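You operate a simulated robot arm through the tools that you are given. There is no shell and no other tool. Be economical: measure what you need, move in short steps, check, and stop when the job is done.

Carry out the task below with a simulated two-armed robot. There is one attempt and no reset: what you move stays moved.

TASK
Move the cured purple Lucky sign to the green tray marked good.
Fine: cure time dial to off, orange clamp knob back to open, cure hood shut again; the gem stays on; leave the green Breezy sign. Where these are worked on the way, their far stop is far enough and under half their travel is too little: cure hood.

The check looks at the end state, three seconds after you hand in, the way a careful person would. Anything else that was tipped, shoved, dropped, spilled or broken makes it a failure.

THE ROBOT
Two 7-joint arms with fingered hands on one trunk, on a base that drives. Base frame: it is fixed to the floor where the robot stands at the start and does not move with it; the origin is under the middle of the robot, x ahead of it, y to its left, z up; the surface under the hand at the start is at about z = 884. Lengths are in mm, angles in degrees, forces in N, time in s.
The left shoulder is at the start at [49, 185, 1219], the right one opposite. With the tool pointing down near the work surface each hand reaches from about 100 to 820 mm from the robot's upright axis, wherever it stands, measured 20 degrees to its own side. Places, roughly: cure hood [500, 300, 1000]; cure time dial [500, -100, 900]; inside of the green good tray [500, -500, 900]; orange clamp knob [400, 200, 900]; yellow gem (4x3x2 cm) [500, 300, 900]. Payload 4 kg a hand.
The tool frame of a hand sits at the grasp point between the pads (the TCP): z along the fingers, y along the line on which they close. The tips reach 26 mm beyond it. The gripper opens to 132 mm. The gripper's body begins 73 mm behind the TCP. The gripper is a hand of 3 fingers: y runs from the thumb to the fingers, the wrist lies at [0, 0, -224] in the tool frame, and closing takes about 1.5 s.
Orientation is told as [roll, pitch, yaw] about the base's x, y, z axes, in that order, counted from this pose: with the fingers straight down and closing along the base's y, the tool's x points along the base's -x, its y along +y and its z along -z.

THE INTERFACE
- The arms move only by the tool drive_tool. It takes "left_steps", "right_steps" or both (then of equal length, played together; a hand with none holds still); each is a list of rows, each a list of 7 numbers: the shift along the tool's x, y, z in mm, then the turn, a rotation vector about the tool's x, y, z in degrees, then the opening, from 0 (shut) to 1 (fully open). In form: [[dx, dy, dz, ax, ay, az, jaw], ...]. A call has 1 to 10 rows; each row shifts and turns the commanded pose from where the row before left it, along the tool's axes as they then stand. A row lasts 0.2 s, in which the tool goes at most 50 mm and 8.6 degrees; a call with a longer step from one row to the next is refused whole, and so is a gripper value outside its range. A pose out of reach is approached as far as the arm can. The call stops where the force on the tool passes 40 N (or 10 N more than at its start, if that is more) or the arm is blocked; 0.2 s more then pass. Each finger travels about 72 mm/s and halts on what it meets, pressing with about 27 N; the grip force reading is that of the motor and also rises with nothing between the fingers. The clock runs only during rows and for 0.2 s after the last one: add rows that do not move to give the fingers time. The reply holds the time, the measured pose of the TCP, the force on the tool along the base axes, the opening and the grip force, in the units named above and with some noise, with the torque about the TCP (base axes, N m) and any sound that the robot's microphone picked up.
- Cameras (640 x 400 px; columns grow to the right, rows downward): "scene" is now at [144.6, -12.4, 1446.1]; the picture's right is [-0.13, -0.99, 0.02], its down [-0.59, 0.07, -0.81] and it looks along [0.80, -0.12, -0.59] (base axes); focal length 236 px, centre (320, 200). "left" rides on the left gripper at [-62, 3, -92] in its tool frame; the picture's right is [-0.05, -1.00, 0.00], its down [0.83, -0.04, -0.56] and it looks along [0.55, -0.03, 0.83] (tool axes); focal length 230 px, centre (320, 200). "right" rides on the right gripper at [62, 3, -92] in its tool frame; the picture's right is [-0.05, 1.00, 0.00], its down [-0.83, -0.04, -0.55] and it looks along [-0.55, -0.03, 0.83] (tool axes); focal length 230 px, centre (320, 200). There is no depth. A picture from a camera that has moved, and an enlarged one, comes with that camera's place and axes in the base frame and with its lens.
- grab_frame(camera): a new picture of that camera. It takes no simulated time.
- move_column(by): slides the trunk up (or, below 0, down) by that many mm; the arms and the scene camera ride with it, the base frame stays. It gives what a move gives, with no picture.
- roll_base(legs): drives the robot by 1 to 6 legs, each [ahead, left, turn to the left] in mm, mm and degrees, along the robot's own axes; the way and the turn of a leg run together, so that a leg with both is an arc; at most 1500 mm and 180 degrees a leg. The arms and the cameras ride along, it lands a little off, and it stops where it bumps. It gives what a move gives.
- set_grasp(shape, hand): the hand has 3 fingers and takes this shape, open, in about a second: jaw (thumb against the fingers, like two jaws); tri (thumb and two fingers); tip (a fingertip pinch); poke (one finger out to press); point (the index stretched); flat (the hand flat); cup (the hand cupped); fist (a fist). The gripper value then closes the fingers along that shape, each until it touches; the sizes above hold for jaw. It gives what a move gives, with no picture.
- aim_head(pan, tilt): turns the head with the scene camera to pan (to the left, within 86 degrees either way) and tilt (down, from -29 to 69), counted from straight ahead of the robot. It gives what a move gives.
- enlarge(camera, box): a new picture of the part [left, top, right, bottom] of that camera's present view, enlarged. It takes no simulated time.
- sign_off(): hands the job in; it is judged then, once.

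Work in short steps. Places have to be worked out from the pictures, the camera data and where the tool is seen: move nearer, look again, correct. Check each grasp and each placing, and mend what went wrong. You have 120 turns and 108 pictures in all, those below and enlarged ones among them. Open the grippers and draw the arms clear of the work before you hand the job in, unless the task says otherwise; then end with one line.

The tools are called after "Request:" as a command line: name --argument value ..., lists and objects as JSON in quotes. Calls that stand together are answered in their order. drive_tool: Moves the arms, as the interface text tells. Its arguments: {"type":"object","properties":{"left_steps":{"type":"array","items":{"type":"array","items":{"type":"number"}}},"right_steps":{"type":"array","items":{"type":"array","items":{"type":"number"}}}},"required":[]} The other tools are called the same way: move_column (by) slides the trunk up or down; set_grasp (shape, hand) gives the hand a shape; roll_base (legs) drives the base; aim_head (pan, tilt) turns the head that bears the scene camera; grab_frame (camera) takes a picture; enlarge (camera, box) takes an enlarged picture of a part of a camera's view; sign_off () hands the job in.

At the start:

```text
time: 0.0
left_ee_pos: [481.1, 293.9, 1172.3]
left_tool_rot: [0.0, 0.0, 0.0]
left_wrist_force: [-0.2, 0.2, 1.0]
left_wrist_torque: [0.02, 0.0, -0.05]
left_opening: 131.9
left_gripper_force: 0.1
left_shape: jaw
right_ee_pos: [480.7, -90.9, 1243.0]
right_tool_rot: [0.0, 0.0, 0.0]
right_wrist_force: [-1.2, -0.1, 0.1]
right_wrist_torque: [-0.03, -0.01, 0.01]
right_opening: 132.0
right_gripper_force: 0.0
right_shape: jaw
trunk travel left (down, up): [-250.0, 212.0]
robot x, y, heading: [-3.2, -2.6, -0.3]
head pan, tilt: [-7.7, 29.7]
```

scene: 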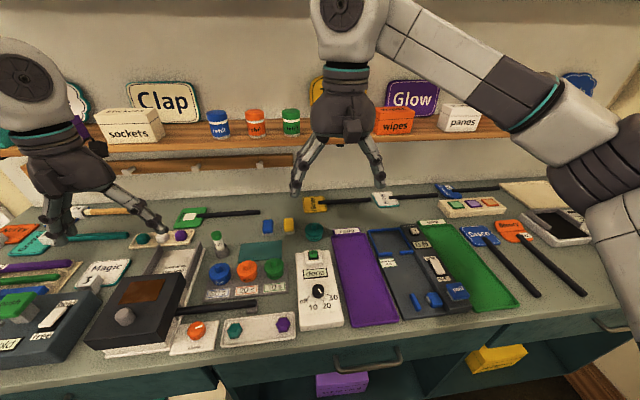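
right: 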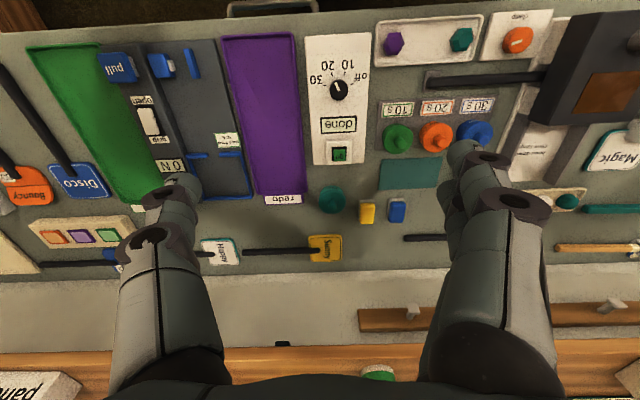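
left: 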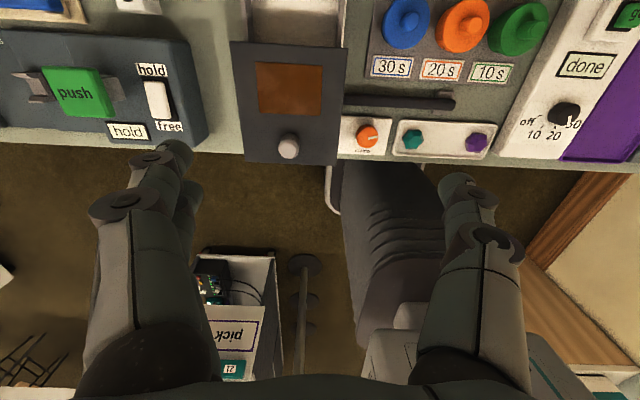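

I start by looking closely at the curing station and dial with enlarged scene views.

Request:
enlarge --camera "scene" --box '[80, 220, 360, 380]'

Request:
enlarge --camera "scene" --box '[300, 180, 560, 340]'

Request:
enlarge --camera "left" --box '[220, 0, 640, 200]'

```text
2.29 times, centred on (220, 300) of scene
camera zoom: at [144.6, -12.4, 1446.1], right [-0.13, -0.99, 0.02], down [-0.59, 0.07, -0.81], along [0.8, -0.12, -0.59], focal length 539 px, centre (549, -29)
```

zoom: 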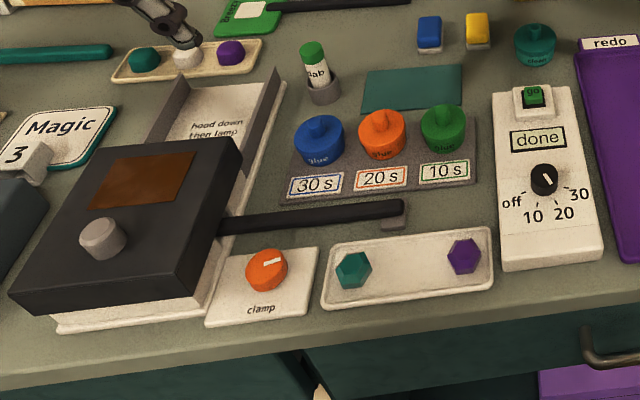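

```text
2.46 times, centred on (430, 260) of scene
camera zoom: at [144.6, -12.4, 1446.1], right [-0.13, -0.99, 0.02], down [-0.59, 0.07, -0.81], along [0.8, -0.12, -0.59], focal length 580 px, centre (49, 52)
```

zoom: 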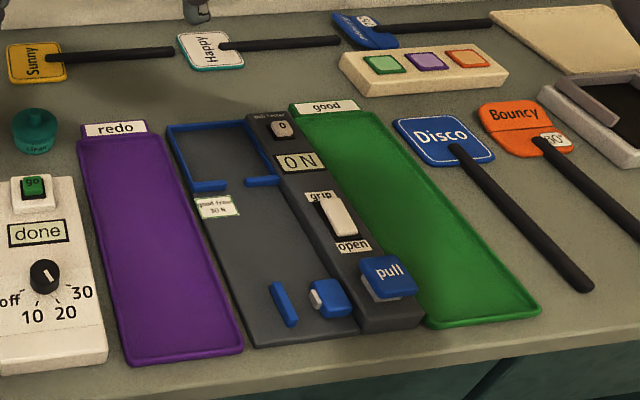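

```text
1.52 times, centred on (430, 100) of left
camera zoom: at [541.8, 297.0, 1265.7], right [0.05, -1.0, 0.0], down [-0.83, -0.04, 0.56], along [-0.55, -0.03, -0.83], focal length 351 px, centre (152, 352)
```

zoom: 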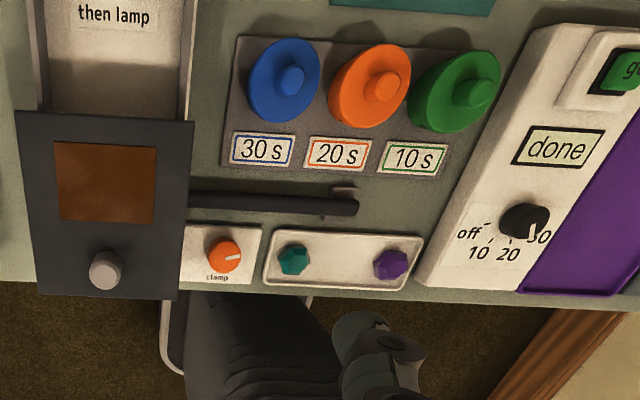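

I want finer views of the clamp knob, hood and dial before touching anything.

Request:
enlarge --camera "left" --box '[220, 30, 400, 170]'

Request:
enlarge --camera "right" --box '[470, 0, 640, 230]'

Request:
enlarge --camera "right" --box '[290, 20, 400, 180]'

```text
2.86 times, centred on (310, 100) of left
camera zoom: at [541.8, 297.0, 1265.7], right [0.05, -1.0, 0.0], down [-0.83, -0.04, 0.56], along [-0.55, -0.03, -0.83], focal length 657 px, centre (349, 486)
```

zoom: 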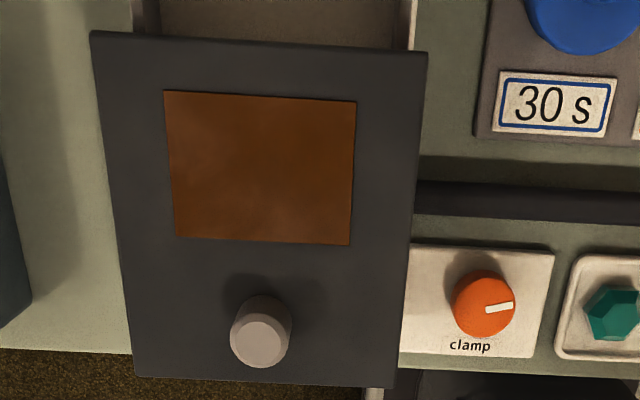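

```text
1.74 times, centred on (555, 115) of right
camera zoom: at [419.0, -87.4, 1334.9], right [0.05, 1.0, 0.0], down [0.83, -0.04, 0.55], along [0.55, -0.03, -0.83], focal length 400 px, centre (-89, 348)
```

zoom: 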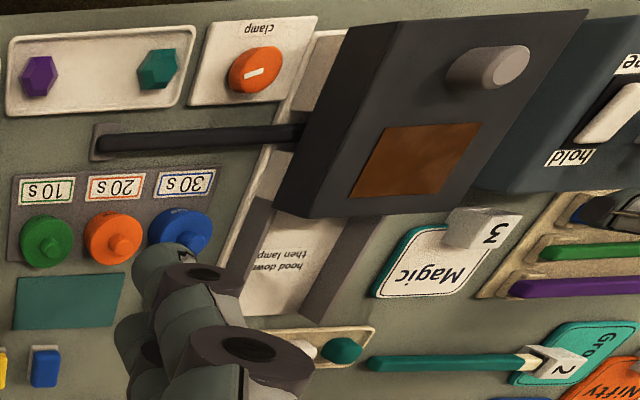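

```text
2.50 times, centred on (345, 100) of right
camera zoom: at [419.0, -87.4, 1334.9], right [0.05, 1.0, 0.0], down [0.83, -0.04, 0.55], along [0.55, -0.03, -0.83], focal length 575 px, centre (258, 450)
```

zoom: 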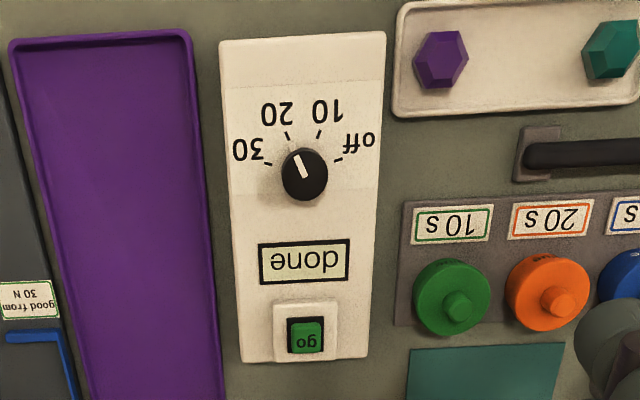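

The dial points at 20; turning it to off is clockwise by about 80°. I move the left hand ahead and slightly down, to look at the hood from behind.

Request:
drive_tool --left_steps '[[-45, 0, 10, 0, 0, 0, 1], [-45, 0, 15, 0, 0, 0, 1], [-45, 0, 15, 0, 0, 0, 1], [0, 0, 0, 0, 0, 0, 1]]'

Request:
grab_frame --camera "left"

Request:
enlarge --camera "scene" --box '[60, 200, 300, 360]'

```text
time: 1.0
left_ee_pos: [614.7, 292.4, 1137.2]
left_tool_rot: [0.1, 0.0, 0.0]
left_wrist_force: [-0.1, -0.9, 0.5]
left_wrist_torque: [-0.01, 0.01, 0.03]
left_opening: 131.9
left_gripper_force: 0.0
left_shape: jaw
right_ee_pos: [480.4, -91.4, 1241.0]
right_tool_rot: [0.0, 0.1, 0.0]
right_wrist_force: [-0.2, 0.6, -0.8]
right_wrist_torque: [0.02, -0.02, 0.0]
right_opening: 131.7
right_gripper_force: 0.1
right_shape: jaw
trunk travel left (down, up): [-250.0, 212.0]
robot x, y, heading: [-1.0, -0.5, -0.2]
head pan, tilt: [-7.7, 29.7]
```

```text
98 pictures are left
camera left: at [674.7, 295.5, 1228.5], right [0.05, -1.0, 0.0], down [-0.83, -0.04, 0.55], along [-0.55, -0.03, -0.83], focal length 230 px, centre (320, 200)
```

left: 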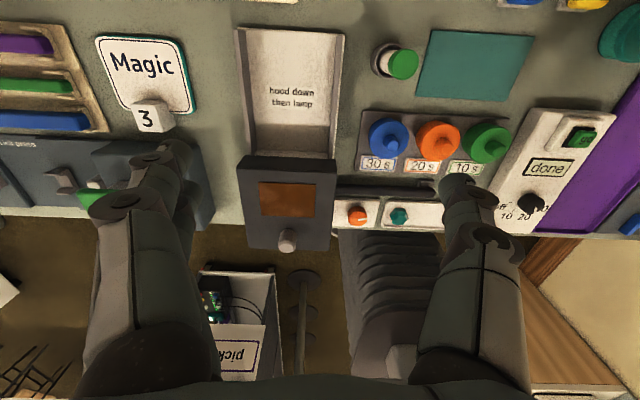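

```text
2.50 times, centred on (180, 280) of scene
camera zoom: at [143.7, -12.1, 1446.2], right [-0.13, -0.99, 0.02], down [-0.59, 0.07, -0.81], along [0.8, -0.12, -0.59], focal length 589 px, centre (670, 0)
```

zoom: 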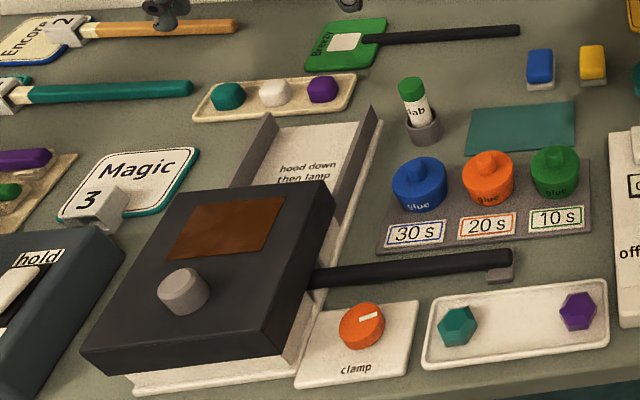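

The hood looks like a box sliding back along rails (travel ≈145 mm to +x), its grey knob at about (431, 329, 989). I bring the left hand above this knob, with the fingers part closed.

Request:
drive_tool --left_steps '[[46, 9, 0, 0, 0, 0, 1], [46, 9, 0, 0, 0, 0, 0.8], [46, 9, 10, 0, 0, 0, 0.6], [46, 9, 30, 0, 0, 0, 0.6], [0, 0, 35, 0, 0, 0, 0.6], [0, 0, 0, 0, 0, 0, 0.6]]'

Request:
grab_frame --camera "left"

Request:
enlarge --camera "scene" --box '[60, 200, 300, 360]'

```text
refused: row 4 steps farther than a row can; nothing moved
```

```text
96 pictures are left
camera left: at [674.7, 295.5, 1228.5], right [0.05, -1.0, 0.0], down [-0.83, -0.04, 0.55], along [-0.55, -0.03, -0.83], focal length 230 px, centre (320, 200)
```

left: 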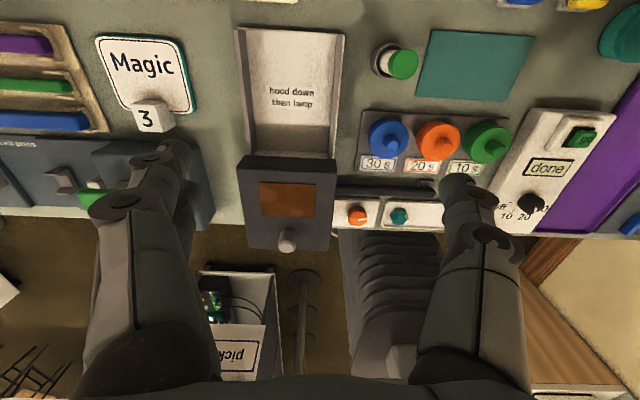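

```text
2.50 times, centred on (180, 280) of scene
camera zoom: at [143.7, -12.1, 1446.2], right [-0.13, -0.99, 0.02], down [-0.59, 0.07, -0.81], along [0.8, -0.12, -0.59], focal length 589 px, centre (670, 0)
```

zoom: 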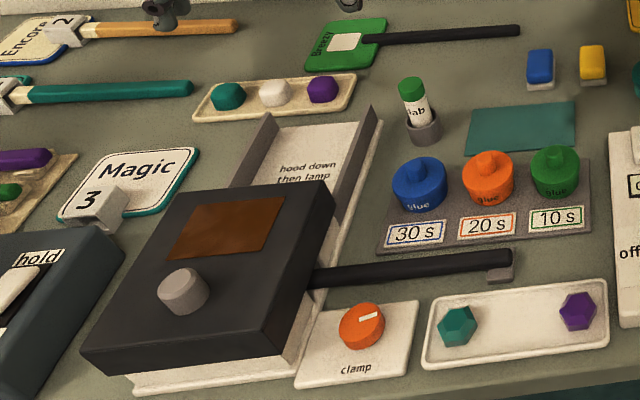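

The row was too long, so I split it and send it again.

Request:
drive_tool --left_steps '[[46, 9, 0, 0, 0, 0, 1], [46, 9, 0, 0, 0, 0, 0.8], [46, 9, 0, 0, 0, 0, 0.6], [46, 9, 0, 0, 0, 0, 0.6], [0, 0, 40, 0, 0, 0, 0.6], [0, 0, 30, 0, 0, 0, 0.6], [0, 0, 0, 0, 0, 0, 0.6]]'

Request:
grab_frame --camera "left"

Request:
enlarge --camera "scene" --box '[60, 200, 300, 360]'

```text
time: 2.6
left_ee_pos: [430.9, 328.8, 1067.2]
left_tool_rot: [0.0, -0.1, 0.1]
left_wrist_force: [0.3, 0.2, -0.1]
left_wrist_torque: [0.0, 0.01, -0.01]
left_opening: 79.7
left_gripper_force: 0.0
left_shape: jaw
right_ee_pos: [479.1, -90.9, 1241.9]
right_tool_rot: [0.0, -0.1, 0.0]
right_wrist_force: [0.6, -0.3, -0.2]
right_wrist_torque: [-0.01, 0.01, 0.02]
right_opening: 132.0
right_gripper_force: 0.0
right_shape: jaw
trunk travel left (down, up): [-250.0, 212.0]
robot x, y, heading: [1.1, -2.2, 0.1]
head pan, tilt: [-7.7, 29.7]
```

```text
94 pictures are left
camera left: at [490.2, 331.2, 1158.6], right [0.05, -1.0, 0.0], down [-0.83, -0.04, 0.55], along [-0.55, -0.03, -0.83], focal length 230 px, centre (320, 200)
```

left: 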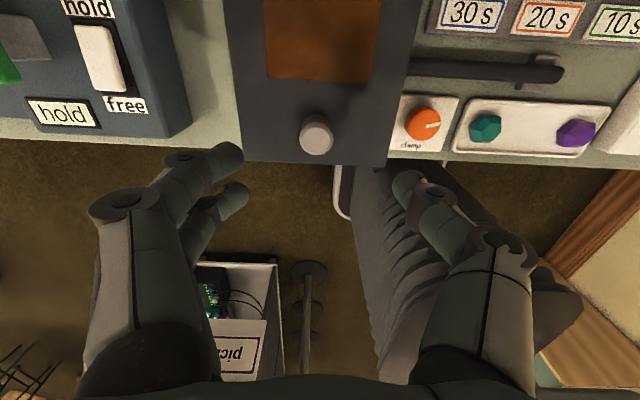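

```text
2.50 times, centred on (180, 280) of scene
camera zoom: at [143.3, -12.3, 1446.3], right [-0.13, -0.99, 0.02], down [-0.59, 0.07, -0.81], along [0.8, -0.12, -0.59], focal length 589 px, centre (670, 0)
```

zoom: 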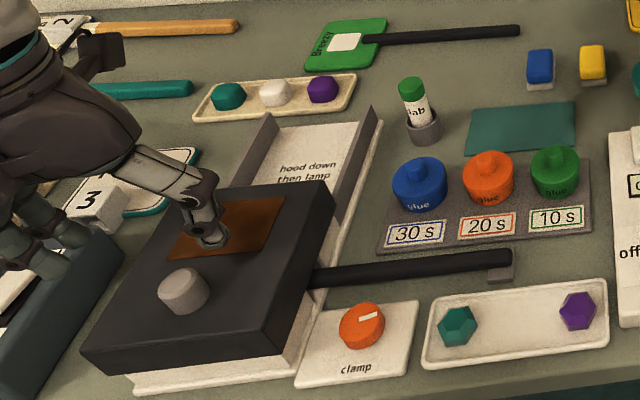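

The knob shows at about (436, 330, 989). I descend straight over it and close, watching the force.

Request:
drive_tool --left_steps '[[-4, 2, 40, 0, 0, 0, 0.6], [0, 0, 34, 0, 0, 0, 0.6], [0, 0, 0, 0, 0, 0, 0.3], [0, 0, 0, 0, 0, 0, 0.1], [0, 0, 0, 0, 0, 0, 0.1], [0, 0, 0, 0, 0, 0, 0.1]]'

Request:
grab_frame --camera "left"

```text
time: 4.0
left_ee_pos: [433.8, 324.1, 993.8]
left_tool_rot: [-0.2, -0.2, -0.2]
left_wrist_force: [0.4, -26.6, 22.0]
left_wrist_torque: [-1.0, -0.02, 0.02]
left_opening: 14.2
left_gripper_force: 27.2
left_shape: jaw
right_ee_pos: [479.2, -97.1, 1242.3]
right_tool_rot: [0.2, 0.0, 0.0]
right_wrist_force: [-0.3, 0.5, -0.2]
right_wrist_torque: [-0.02, -0.01, 0.01]
right_opening: 132.0
right_gripper_force: 0.1
right_shape: jaw
trunk travel left (down, up): [-250.0, 212.0]
robot x, y, heading: [-0.3, -1.0, -0.0]
head pan, tilt: [-7.7, 29.7]
```

```text
92 pictures are left
camera left: at [494.1, 327.7, 1086.5], right [0.05, -1.0, 0.0], down [-0.83, -0.04, 0.55], along [-0.55, -0.03, -0.83], focal length 230 px, centre (320, 200)
```

left: 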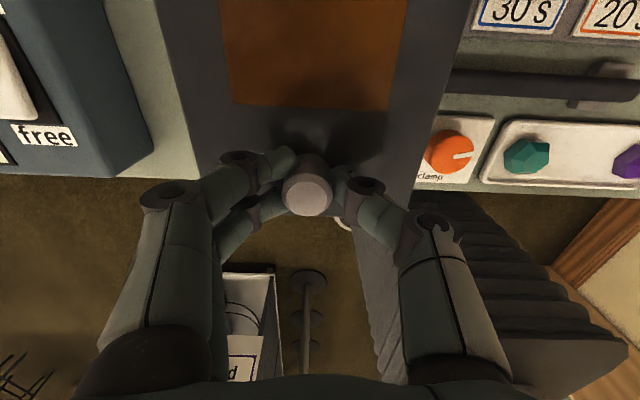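

The knob is held but off-centre (‑27 N in y, 22 N up). I ease that off, then try pushing the hood back (+x) in small steps.

Request:
drive_tool --left_steps '[[0, 3, -3, 0, 0, 0, 0.15], [0, 2, -2, 0, 0, 0, 0.15], [-8, 0, 0, 0, 0, 0, 0.15], [-8, 0, 0, 0, 0, 0, 0.15]]'

Request:
enlarge --camera "scene" --box '[60, 200, 300, 360]'

```text
time: 5.0
left_ee_pos: [451.7, 336.5, 993.7]
left_tool_rot: [0.0, 0.1, 0.0]
left_wrist_force: [0.9, -5.9, 0.8]
left_wrist_torque: [-0.15, 0.02, 0.03]
left_opening: 22.7
left_gripper_force: 0.0
left_shape: jaw
right_ee_pos: [479.9, -92.3, 1241.2]
right_tool_rot: [0.1, 0.0, 0.0]
right_wrist_force: [0.5, 0.0, 0.7]
right_wrist_torque: [-0.01, 0.01, 0.03]
right_opening: 131.9
right_gripper_force: 0.0
right_shape: jaw
trunk travel left (down, up): [-250.0, 212.0]
robot x, y, heading: [-1.7, 3.3, -0.0]
head pan, tilt: [-7.7, 29.7]
```

```text
2.50 times, centred on (180, 280) of scene
camera zoom: at [144.9, -12.7, 1445.9], right [-0.13, -0.99, 0.02], down [-0.59, 0.07, -0.81], along [0.8, -0.12, -0.59], focal length 589 px, centre (670, 0)
```

zoom: 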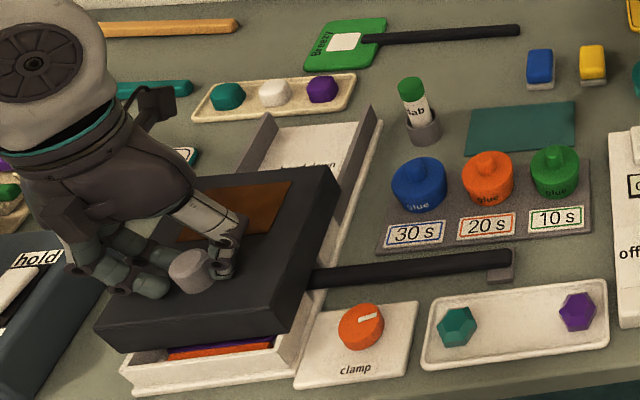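

The hood slides freely and the purple sign edge appears beneath. I keep pushing towards the far stop.

Request:
drive_tool --left_steps '[[-15, 0, 0, 0, 0, 0, 0.12], [-20, 0, 0, 0, 0, 0, 0.12], [-20, 0, 0, 0, 0, 0, 0.12], [-20, 0, 0, 0, 0, 0, 0.12], [-20, 0, 0, 0, 0, 0, 0.12], [-15, 0, 0, 0, 0, 0, 0.12], [-10, 0, 0, 0, 0, 0, 0.12], [-10, 0, 0, 0, 0, 0, 0.12]]'

Request:
enlarge --camera "scene" --box '[60, 200, 300, 360]'

```text
time: 6.8
left_ee_pos: [583.0, 338.8, 994.8]
left_tool_rot: [0.0, 0.0, 0.0]
left_wrist_force: [1.0, -3.1, 1.0]
left_wrist_torque: [-0.03, 0.06, 0.01]
left_opening: 17.1
left_gripper_force: 0.1
left_shape: jaw
right_ee_pos: [481.0, -91.2, 1241.4]
right_tool_rot: [0.0, 0.2, 0.0]
right_wrist_force: [-0.2, 0.0, -0.8]
right_wrist_torque: [-0.03, 0.0, -0.02]
right_opening: 132.1
right_gripper_force: 0.0
right_shape: jaw
trunk travel left (down, up): [-250.0, 212.0]
robot x, y, heading: [0.9, -0.5, 0.0]
head pan, tilt: [-7.7, 29.7]
```

```text
2.50 times, centred on (180, 280) of scene
camera zoom: at [145.3, -12.5, 1446.0], right [-0.13, -0.99, 0.02], down [-0.59, 0.07, -0.81], along [0.8, -0.12, -0.59], focal length 589 px, centre (670, 0)
```

zoom: 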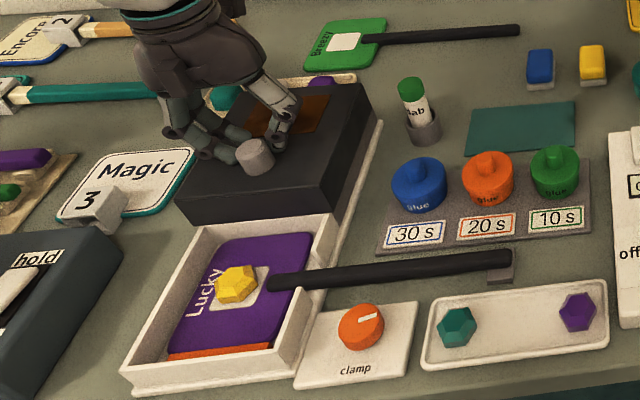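

The Lucky sign with gem is exposed. I push a bit further to find the hood's stop.

Request:
drive_tool --left_steps '[[-8, 0, 0, 0, 0, 0, 0.12], [-6, 0, 0, 0, 0, 0, 0.12], [-6, 0, 0, 0, 0, 0, 0.12], [-6, 0, 0, 0, 0, 0, 0.12]]'

Request:
enlarge --camera "scene" --box '[100, 230, 300, 360]'

```text
time: 7.8
left_ee_pos: [608.5, 337.2, 994.5]
left_tool_rot: [0.0, 0.0, 0.0]
left_wrist_force: [-0.7, -0.3, -0.1]
left_wrist_torque: [-0.04, 0.0, -0.02]
left_opening: 16.2
left_gripper_force: 0.0
left_shape: jaw
right_ee_pos: [480.3, -90.8, 1241.7]
right_tool_rot: [0.1, 0.0, 0.0]
right_wrist_force: [0.4, -0.2, -0.9]
right_wrist_torque: [0.01, 0.0, -0.01]
right_opening: 131.7
right_gripper_force: 0.0
right_shape: jaw
trunk travel left (down, up): [-250.0, 212.0]
robot x, y, heading: [3.6, -0.2, 0.1]
head pan, tilt: [-7.7, 29.7]
```

```text
3.08 times, centred on (200, 295) of scene
camera zoom: at [145.1, -12.5, 1446.0], right [-0.13, -0.99, 0.02], down [-0.59, 0.07, -0.81], along [0.8, -0.12, -0.59], focal length 726 px, centre (689, -92)
```

zoom: 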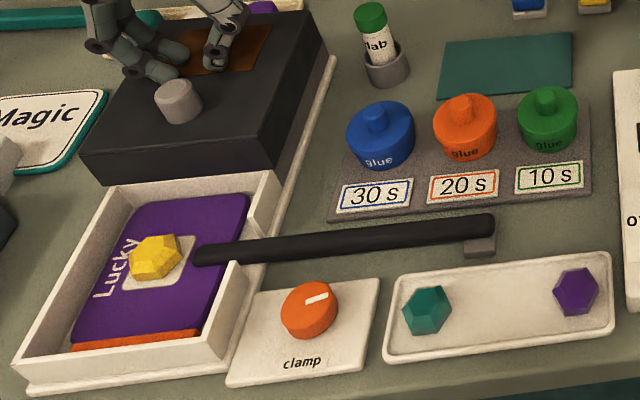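

The hood reached its stop (the fingers slid over past the knob). Next the clamp knob: I raise the left hand and go above (428, 215).

Request:
drive_tool --left_steps '[[0, 0, -45, 0, 0, 0, 0.4], [0, 0, -45, 0, 0, 0, 0.6], [40, -28, 0, 0, 0, 0, 0.6], [40, -28, 0, 0, 0, 0, 0.6], [40, -28, 0, 0, 0, 0, 0.6], [40, -28, 0, 0, 0, 0, 0.6], [20, -10, 40, 0, 0, 0, 0.6], [0, 0, 45, 0, 0, 0, 0.6], [0, 0, 20, 0, 0, 0, 0.6], [0, 0, 0, 0, 0, 0, 0.6]]'

Request:
grab_frame --camera "left"

```text
time: 10.0
left_ee_pos: [427.5, 214.7, 980.7]
left_tool_rot: [0.0, 0.0, 0.0]
left_wrist_force: [1.3, -0.1, 1.0]
left_wrist_torque: [0.02, 0.0, 0.03]
left_opening: 78.8
left_gripper_force: 0.0
left_shape: jaw
right_ee_pos: [481.0, -90.9, 1243.2]
right_tool_rot: [0.0, -0.1, 0.1]
right_wrist_force: [0.4, -0.3, -0.8]
right_wrist_torque: [0.01, -0.02, 0.02]
right_opening: 131.9
right_gripper_force: 0.0
right_shape: jaw
trunk travel left (down, up): [-250.0, 212.0]
robot x, y, heading: [4.2, 0.1, -0.1]
head pan, tilt: [-7.7, 29.7]
```

```text
88 pictures are left
camera left: at [487.5, 216.9, 1072.1], right [0.05, -1.0, 0.0], down [-0.83, -0.04, 0.55], along [-0.55, -0.03, -0.83], focal length 230 px, centre (320, 200)
```

left: 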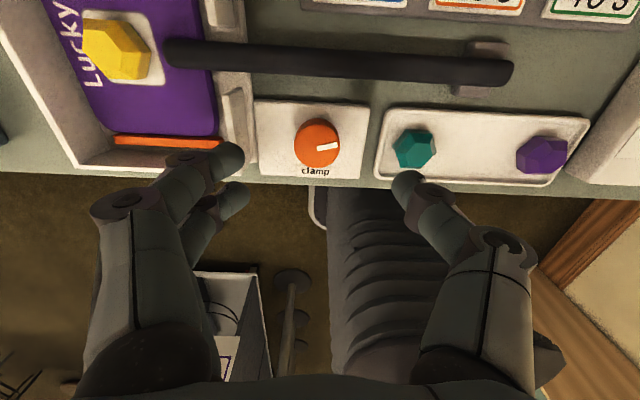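

The knob is right under the TCP at (427, 216). I narrow the fingers and descend around it, then look.

Request:
drive_tool --left_steps '[[0, 1, 0, 0, 0, 0, 0.45], [0, 0, 0, 0, 0, 0, 0.45], [0, 0, 40, 0, 0, 0, 0.45], [0, 0, 22, 0, 0, 0, 0.45], [0, 0, 0, 0, 0, 0, 0.45]]'

Request:
grab_frame --camera "left"

Request:
enlarge --camera "scene" --box '[100, 230, 300, 360]'

```text
time: 11.2
left_ee_pos: [428.9, 215.0, 918.7]
left_tool_rot: [-0.1, -0.1, -0.1]
left_wrist_force: [1.7, -7.8, 3.7]
left_wrist_torque: [0.25, 0.0, -0.05]
left_opening: 56.3
left_gripper_force: 0.1
left_shape: jaw
right_ee_pos: [480.9, -93.2, 1242.4]
right_tool_rot: [0.0, 0.0, 0.0]
right_wrist_force: [-0.5, -0.7, 0.2]
right_wrist_torque: [0.0, 0.04, -0.01]
right_opening: 131.9
right_gripper_force: 0.1
right_shape: jaw
trunk travel left (down, up): [-250.0, 212.0]
robot x, y, heading: [1.6, -1.5, 0.1]
head pan, tilt: [-7.7, 29.7]
```

```text
87 pictures are left
camera left: at [488.6, 217.2, 1010.6], right [0.05, -1.0, 0.0], down [-0.83, -0.04, 0.55], along [-0.55, -0.03, -0.83], focal length 230 px, centre (320, 200)
```

left: 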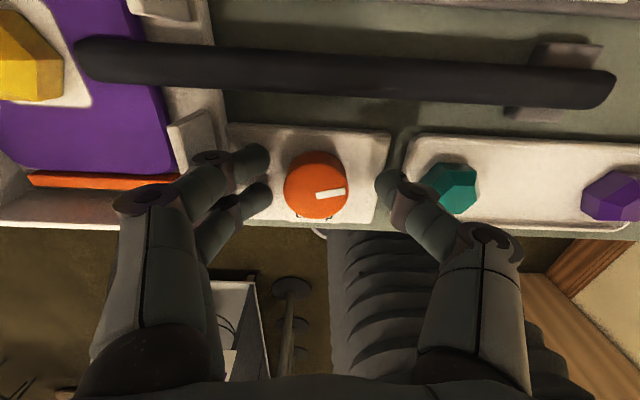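

```text
3.08 times, centred on (200, 295) of scene
camera zoom: at [144.5, -13.5, 1446.1], right [-0.13, -0.99, 0.01], down [-0.59, 0.07, -0.81], along [0.8, -0.12, -0.59], focal length 726 px, centre (689, -92)
```

zoom: 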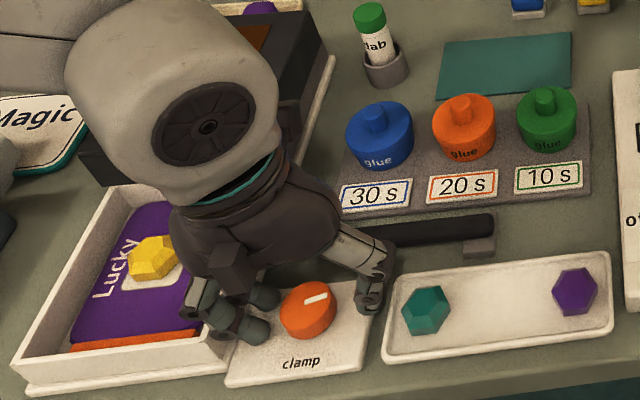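

The fingers straddle the knob. I close gently and check before turning.

Request:
drive_tool --left_steps '[[-2, 0, 0, 0, 0, 0, 0.3], [0, 0, 0, 0, 0, 0, 0.2], [0, 0, 0, 0, 0, 0, 0.15], [0, 0, 0, 0, 0, 0, 0.15]]'

Request:
grab_frame --camera "left"

```text
time: 12.2
left_ee_pos: [428.3, 215.9, 917.8]
left_tool_rot: [0.0, 0.1, -0.1]
left_wrist_force: [-0.2, 1.5, -3.1]
left_wrist_torque: [0.04, 0.02, -0.04]
left_opening: 24.1
left_gripper_force: 27.1
left_shape: jaw
right_ee_pos: [481.3, -91.6, 1242.1]
right_tool_rot: [0.1, 0.0, 0.0]
right_wrist_force: [-0.5, 0.1, -0.9]
right_wrist_torque: [-0.01, 0.02, 0.0]
right_opening: 131.7
right_gripper_force: 0.0
right_shape: jaw
trunk travel left (down, up): [-250.0, 212.0]
robot x, y, heading: [-0.3, 1.0, -0.1]
head pan, tilt: [-7.7, 29.7]
```

```text
85 pictures are left
camera left: at [490.0, 218.9, 1009.4], right [0.05, -1.0, 0.0], down [-0.83, -0.04, 0.56], along [-0.56, -0.03, -0.83], focal length 230 px, centre (320, 200)
```

left: 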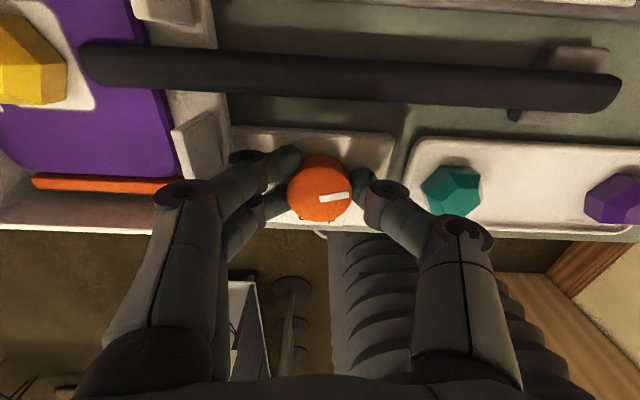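

The grip is good. I turn counter-clockwise (seen from above) about 24° as a test, watching torque.

Request:
drive_tool --left_steps '[[0, 0, 0, 0, 0, -8, 0.12], [0, 0, 0, 0, 0, -8, 0.12], [0, 0, 0, 0, 0, -8, 0.12], [0, 0, 0, 0, 0, 0, 0.12]]'

Request:
grab_frame --camera "left"

Request:
enlarge --camera "scene" --box '[100, 230, 300, 360]'

```text
time: 13.2
left_ee_pos: [430.4, 217.2, 918.3]
left_tool_rot: [0.0, 0.1, 24.2]
left_wrist_force: [-3.3, 4.6, -5.6]
left_wrist_torque: [0.16, 0.09, -0.03]
left_opening: 23.4
left_gripper_force: 27.4
left_shape: jaw
right_ee_pos: [479.2, -89.4, 1242.0]
right_tool_rot: [0.0, 0.0, 0.0]
right_wrist_force: [0.4, -0.6, 0.0]
right_wrist_torque: [-0.02, -0.01, 0.01]
right_opening: 131.8
right_gripper_force: 0.2
right_shape: jaw
trunk travel left (down, up): [-250.0, 212.0]
robot x, y, heading: [2.8, -1.2, -0.1]
head pan, tilt: [-7.7, 29.7]
```

```text
84 pictures are left
camera left: at [483.5, 244.3, 1009.6], right [0.46, -0.89, 0.0], down [-0.74, -0.38, 0.56], along [-0.5, -0.25, -0.83], focal length 230 px, centre (320, 200)
```

left: 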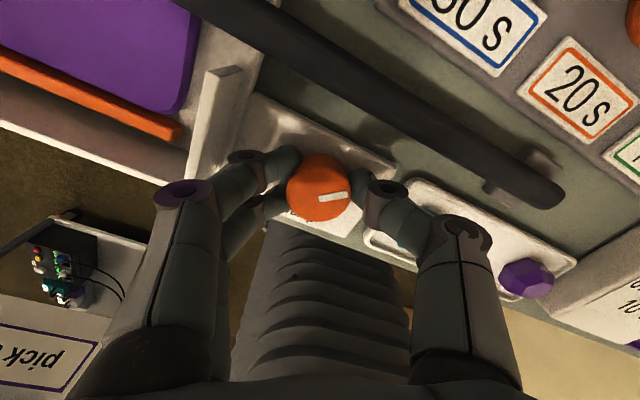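

```text
3.08 times, centred on (200, 295) of scene
camera zoom: at [144.6, -11.4, 1446.0], right [-0.13, -0.99, 0.02], down [-0.59, 0.07, -0.81], along [0.8, -0.12, -0.59], focal length 726 px, centre (689, -92)
```

zoom: 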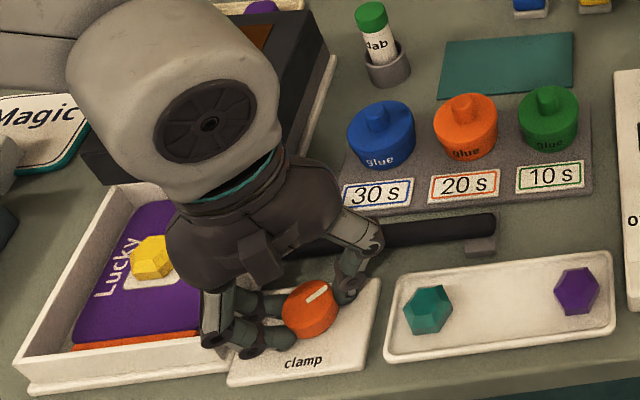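

The knob turns CCW with the hand. I continue another 24°.

Request:
drive_tool --left_steps '[[0, 0, 0, 0, 0, -8, 0.12], [0, 0, 0, 0, 0, -8, 0.12], [0, 0, 0, 0, 0, -8, 0.12], [0, 0, 0, 0, 0, 0, 0.12]]'

Request:
grab_frame --camera "left"

Request:
enlarge --camera "scene" --box '[100, 230, 300, 360]'

```text
time: 14.2
left_ee_pos: [429.6, 216.6, 918.1]
left_tool_rot: [0.0, 0.0, 48.2]
left_wrist_force: [-5.1, 9.6, -2.6]
left_wrist_torque: [0.25, 0.16, 0.0]
left_opening: 23.0
left_gripper_force: 27.0
left_shape: jaw
right_ee_pos: [480.9, -90.1, 1241.8]
right_tool_rot: [-0.1, 0.0, 0.0]
right_wrist_force: [-0.2, -0.3, 0.5]
right_wrist_torque: [-0.03, 0.0, 0.04]
right_opening: 132.0
right_gripper_force: 0.0
right_shape: jaw
trunk travel left (down, up): [-250.0, 212.0]
robot x, y, heading: [-1.4, -1.0, -0.2]
head pan, tilt: [-7.7, 29.7]
```

```text
82 pictures are left
camera left: at [467.4, 264.5, 1009.6], right [0.78, -0.63, 0.0], down [-0.52, -0.65, 0.56], along [-0.35, -0.43, -0.83], focal length 230 px, centre (320, 200)
```

left: 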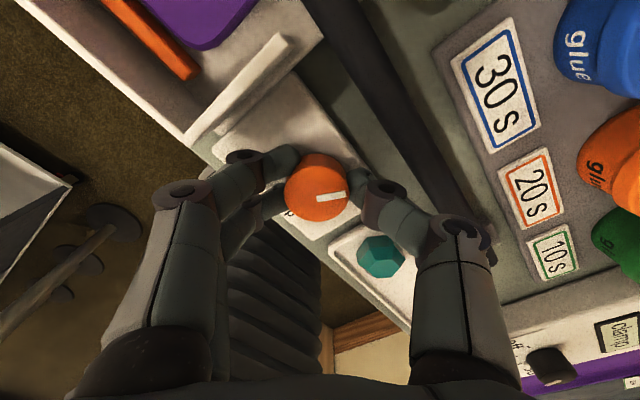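

```text
3.08 times, centred on (200, 295) of scene
camera zoom: at [144.0, -11.0, 1446.2], right [-0.13, -0.99, 0.02], down [-0.59, 0.07, -0.81], along [0.8, -0.12, -0.59], focal length 726 px, centre (689, -92)
```

zoom: 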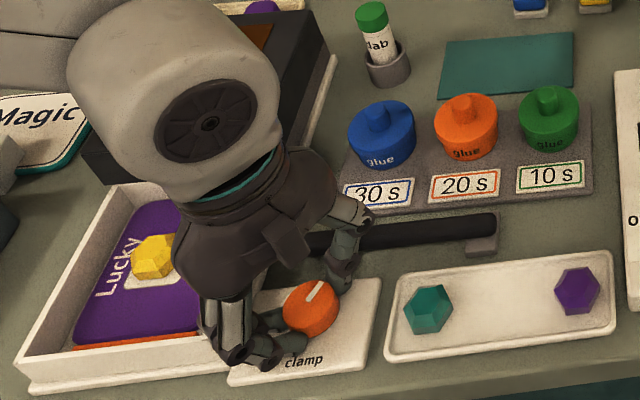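

Still turning with the hand and only low torque; I go another 24° looking for the stop.

Request:
drive_tool --left_steps '[[0, 0, 0, 0, 0, -8, 0.12], [0, 0, 0, 0, 0, -8, 0.12], [0, 0, 0, 0, 0, -8, 0.12], [0, 0, 0, 0, 0, 0, 0.12]]'

Request:
grab_frame --camera "left"

Request:
enlarge --camera "scene" --box '[100, 230, 300, 360]'

```text
time: 15.2
left_ee_pos: [428.7, 217.2, 917.1]
left_tool_rot: [0.0, 0.1, 72.0]
left_wrist_force: [-6.6, 14.1, 0.1]
left_wrist_torque: [0.28, 0.28, -0.03]
left_opening: 23.4
left_gripper_force: 26.8
left_shape: jaw
right_ee_pos: [480.2, -89.2, 1243.5]
right_tool_rot: [-0.1, 0.0, 0.1]
right_wrist_force: [-0.5, 0.0, 0.1]
right_wrist_torque: [-0.02, 0.01, 0.01]
right_opening: 131.6
right_gripper_force: 0.1
right_shape: jaw
trunk travel left (down, up): [-250.0, 212.0]
robot x, y, heading: [1.1, -1.3, -0.1]
head pan, tilt: [-7.7, 29.7]
```

```text
80 pictures are left
camera left: at [444.2, 276.7, 1009.5], right [0.97, -0.26, 0.0], down [-0.21, -0.8, 0.56], along [-0.14, -0.54, -0.83], focal length 230 px, centre (320, 200)
```

left: 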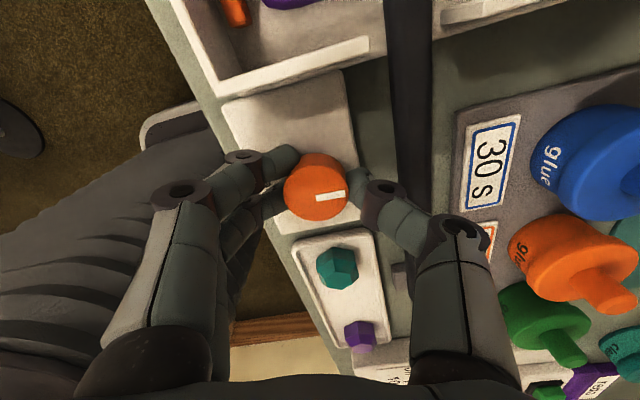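

```text
3.08 times, centred on (200, 295) of scene
camera zoom: at [143.6, -10.2, 1446.2], right [-0.13, -0.99, 0.02], down [-0.59, 0.06, -0.81], along [0.8, -0.12, -0.59], focal length 726 px, centre (689, -92)
```

zoom: 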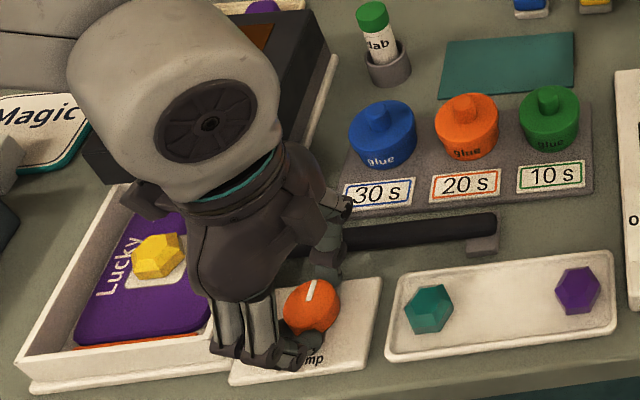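

I check the orange clamp bar's motion with a closer zoom.

Request:
enlarge --camera "scene" --box '[100, 290, 190, 360]'

```text
5.71 times, centred on (145, 325) of scene
camera zoom: at [143.6, -10.2, 1446.2], right [-0.13, -0.99, 0.02], down [-0.59, 0.06, -0.81], along [0.8, -0.12, -0.59], focal length 1347 px, centre (1320, -514)
```

zoom: 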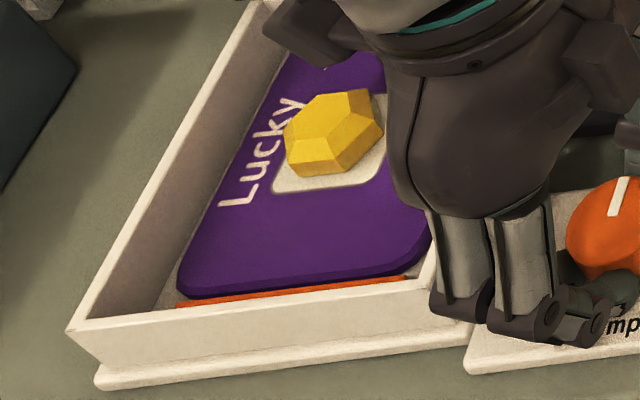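

The bar seems retracted toward/down the front wall compared to before, so this is the opening direction. I turn on looking for the stop.

Request:
drive_tool --left_steps '[[0, 0, 0, 0, 0, -8, 0.12], [0, 0, 0, 0, 0, -8, 0.12], [0, 0, 0, 0, 0, -8, 0.12], [0, 0, 0, 0, 0, 0, 0.12]]'

Request:
grab_frame --camera "left"

Request:
enlarge --camera "scene" --box '[100, 270, 230, 360]'

```text
time: 16.2
left_ee_pos: [428.9, 217.8, 917.9]
left_tool_rot: [0.1, 0.1, 96.1]
left_wrist_force: [-11.1, 15.3, -0.1]
left_wrist_torque: [0.26, 0.31, -0.05]
left_opening: 23.0
left_gripper_force: 26.8
left_shape: jaw
right_ee_pos: [478.2, -89.3, 1242.9]
right_tool_rot: [-0.1, 0.1, 0.0]
right_wrist_force: [0.0, -0.1, 0.3]
right_wrist_torque: [-0.03, 0.01, -0.01]
right_opening: 132.0
right_gripper_force: 0.1
right_shape: jaw
trunk travel left (down, up): [-250.0, 212.0]
robot x, y, heading: [-1.0, 2.7, 0.0]
head pan, tilt: [-7.7, 29.7]
```

```text
77 pictures are left
camera left: at [417.9, 278.8, 1009.4], right [0.99, 0.16, 0.0], down [0.13, -0.82, 0.56], along [0.09, -0.55, -0.83], focal length 230 px, centre (320, 200)
```

left: 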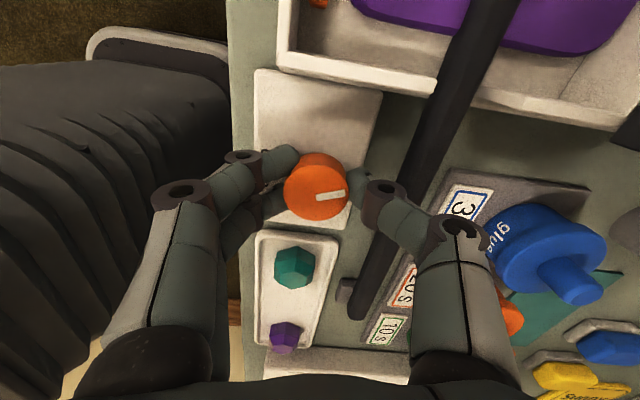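

```text
4.44 times, centred on (165, 315) of scene
camera zoom: at [142.9, -10.1, 1446.3], right [-0.13, -0.99, 0.02], down [-0.59, 0.06, -0.81], along [0.8, -0.12, -0.59], focal length 1048 px, centre (1009, -311)
```

zoom: 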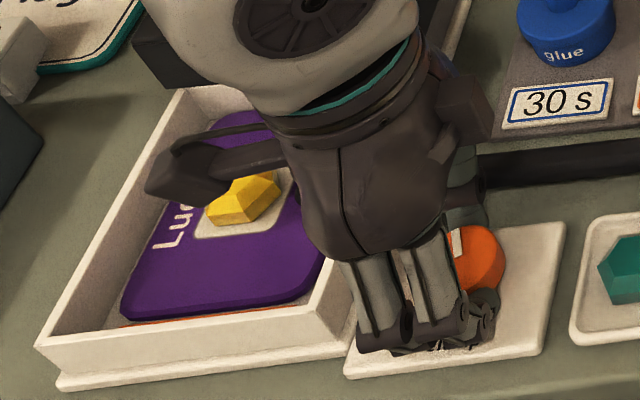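

The bar keeps receding; I continue another 24°.

Request:
drive_tool --left_steps '[[0, 0, 0, 0, 0, -8, 0.12], [0, 0, 0, 0, 0, -8, 0.12], [0, 0, 0, 0, 0, -8, 0.12], [0, 0, 0, 0, 0, 0, 0.12]]'

Request:
grab_frame --camera "left"

Request:
enlarge --camera "scene" --box '[100, 270, 230, 360]'

```text
time: 17.2
left_ee_pos: [428.8, 217.6, 918.4]
left_tool_rot: [0.1, 0.0, 120.1]
left_wrist_force: [-17.2, 18.5, -2.1]
left_wrist_torque: [0.27, 0.34, -0.04]
left_opening: 23.3
left_gripper_force: 27.4
left_shape: jaw
right_ee_pos: [479.0, -90.4, 1242.5]
right_tool_rot: [-0.1, 0.0, 0.0]
right_wrist_force: [0.6, 0.6, -0.5]
right_wrist_torque: [0.02, 0.03, 0.01]
right_opening: 132.0
right_gripper_force: 0.1
right_shape: jaw
trunk travel left (down, up): [-250.0, 212.0]
robot x, y, heading: [-3.1, -1.7, 0.1]
head pan, tilt: [-7.7, 29.7]
```

```text
75 pictures are left
camera left: at [393.3, 269.5, 1009.7], right [0.84, 0.55, 0.0], down [0.46, -0.7, 0.55], along [0.3, -0.46, -0.83], focal length 230 px, centre (320, 200)
```

left: 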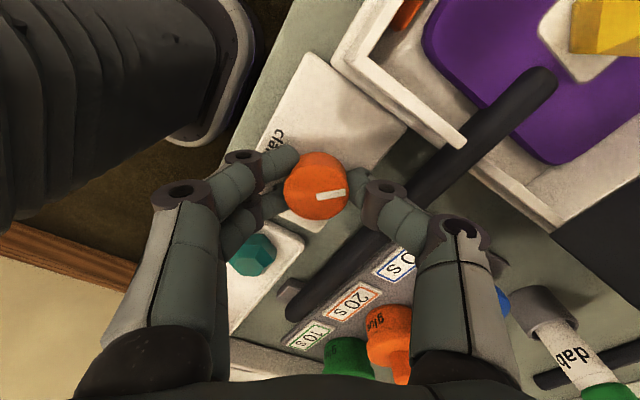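

```text
4.44 times, centred on (165, 315) of scene
camera zoom: at [142.1, -9.7, 1446.3], right [-0.13, -0.99, 0.02], down [-0.59, 0.06, -0.81], along [0.8, -0.12, -0.59], focal length 1048 px, centre (1009, -311)
```

zoom: 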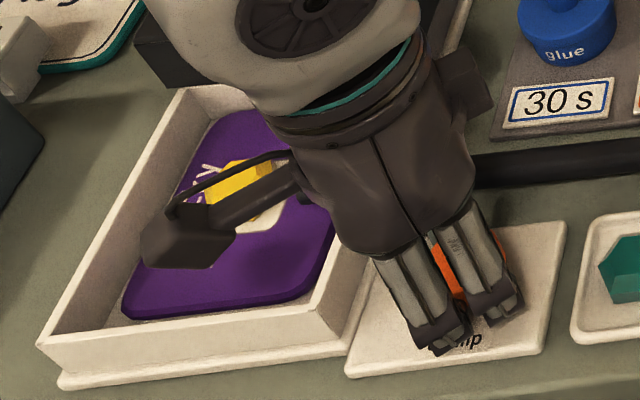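

No stop felt yet; I continue 24° while easing the sideways load.

Request:
drive_tool --left_steps '[[-2, 0.5, 0, 0, 0, -8, 0.12], [0, 0, 0, 0, 0, -8, 0.12], [0, 0, 0, 0, 0, -8, 0.12], [0, 0, 0, 0, 0, 0, 0.12]]'

Request:
grab_frame --camera "left"

```text
time: 18.2
left_ee_pos: [427.4, 218.9, 917.8]
left_tool_rot: [0.1, -0.1, 144.1]
left_wrist_force: [-21.2, 5.9, -9.1]
left_wrist_torque: [0.05, 0.42, -0.05]
left_opening: 23.3
left_gripper_force: 26.7
left_shape: jaw
right_ee_pos: [478.1, -90.3, 1242.9]
right_tool_rot: [-0.1, -0.1, 0.1]
right_wrist_force: [-0.6, -0.1, 1.0]
right_wrist_torque: [-0.03, 0.01, 0.0]
right_opening: 132.0
right_gripper_force: 0.1
right_shape: jaw
trunk travel left (down, up): [-250.0, 212.0]
robot x, y, heading: [0.7, 1.3, 0.1]
head pan, tilt: [-7.7, 29.7]
```

```text
73 pictures are left
camera left: at [374.1, 251.8, 1010.0], right [0.54, 0.84, 0.0], down [0.7, -0.45, 0.56], along [0.47, -0.3, -0.83], focal length 230 px, centre (320, 200)
```

left: 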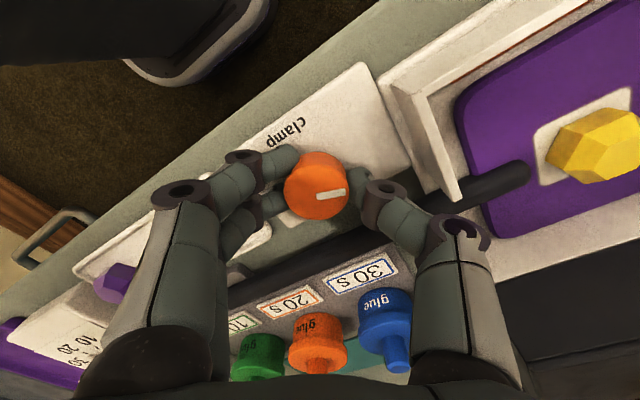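

Still turning freely; another 16° with a small centring correction.

Request:
drive_tool --left_steps '[[-1.6, 1.2, 0, 0, 0, -8, 0.12], [0, 0, 0, 0, 0, -8, 0.12], [0, 0, 0, 0, 0, 0, 0.12]]'

Request:
grab_frame --camera "left"

```text
time: 19.0
left_ee_pos: [425.4, 218.2, 918.7]
left_tool_rot: [0.0, 0.0, 160.1]
left_wrist_force: [-16.1, 7.3, -6.5]
left_wrist_torque: [0.04, 0.3, -0.58]
left_opening: 22.9
left_gripper_force: 26.6
left_shape: jaw
right_ee_pos: [479.4, -90.4, 1242.4]
right_tool_rot: [0.0, -0.1, 0.0]
right_wrist_force: [-1.0, 0.3, -0.7]
right_wrist_torque: [-0.01, -0.01, 0.03]
right_opening: 131.9
right_gripper_force: 0.0
right_shape: jaw
trunk travel left (down, up): [-250.0, 212.0]
robot x, y, heading: [0.3, 0.2, -0.0]
head pan, tilt: [-7.7, 29.7]
```

```text
72 pictures are left
camera left: at [365.3, 236.0, 1010.2], right [0.29, 0.96, 0.0], down [0.8, -0.24, 0.56], along [0.53, -0.16, -0.83], focal length 230 px, centre (320, 200)
```

left: 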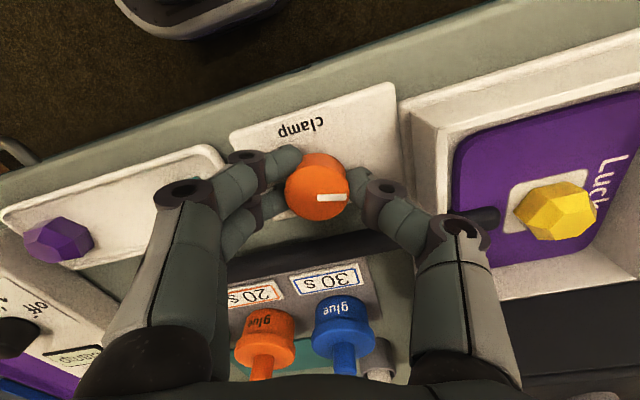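

A torque of -0.6 Nm appeared and the knob slipped slightly in the hand: that's the stop, and the bar is retracted, so it's open. I release, rise and unwind the wrist.

Request:
drive_tool --left_steps '[[0, 0, 0, 0, 0, 0, 0.3], [0, 0, 0, 0, 0, 0, 0.4], [0, 0, -35, 0, 0, 0, 0.4], [0, 0, -50, 0, 0, 8, 0.4], [0, 0, -50, 0, 0, 8, 0.4], [0, 0, -40, 0, 0, 8, 0.4], [0, 0, 0, 0, 0, 8, 0.4], [0, 0, 0, 0, 0, 8, 0.4], [0, 0, 0, 0, 0, 8, 0.4], [0, 0, 0, 0, 0, 8, 0.4]]'

Request:
enlarge --camera "scene" --box '[100, 230, 300, 360]'

```text
time: 21.2
left_ee_pos: [426.9, 218.4, 1092.8]
left_tool_rot: [0.0, 0.1, 103.9]
left_wrist_force: [0.4, -0.6, 1.2]
left_wrist_torque: [-0.03, -0.01, 0.01]
left_opening: 52.2
left_gripper_force: 0.0
left_shape: jaw
right_ee_pos: [482.1, -91.3, 1241.2]
right_tool_rot: [0.0, -0.1, 0.1]
right_wrist_force: [0.1, -0.4, 0.1]
right_wrist_torque: [0.0, 0.02, 0.02]
right_opening: 132.0
right_gripper_force: 0.0
right_shape: jaw
trunk travel left (down, up): [-250.0, 212.0]
robot x, y, heading: [0.8, 0.2, 0.3]
head pan, tilt: [-7.7, 29.7]
```

```text
3.08 times, centred on (200, 295) of scene
camera zoom: at [145.0, -12.2, 1446.0], right [-0.13, -0.99, 0.02], down [-0.59, 0.07, -0.81], along [0.8, -0.12, -0.59], focal length 726 px, centre (689, -92)
```

zoom: 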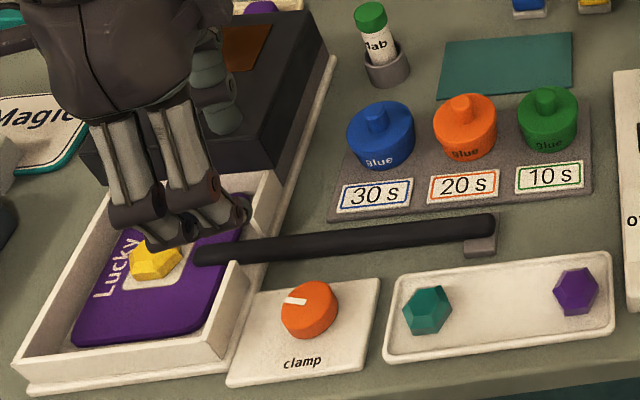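

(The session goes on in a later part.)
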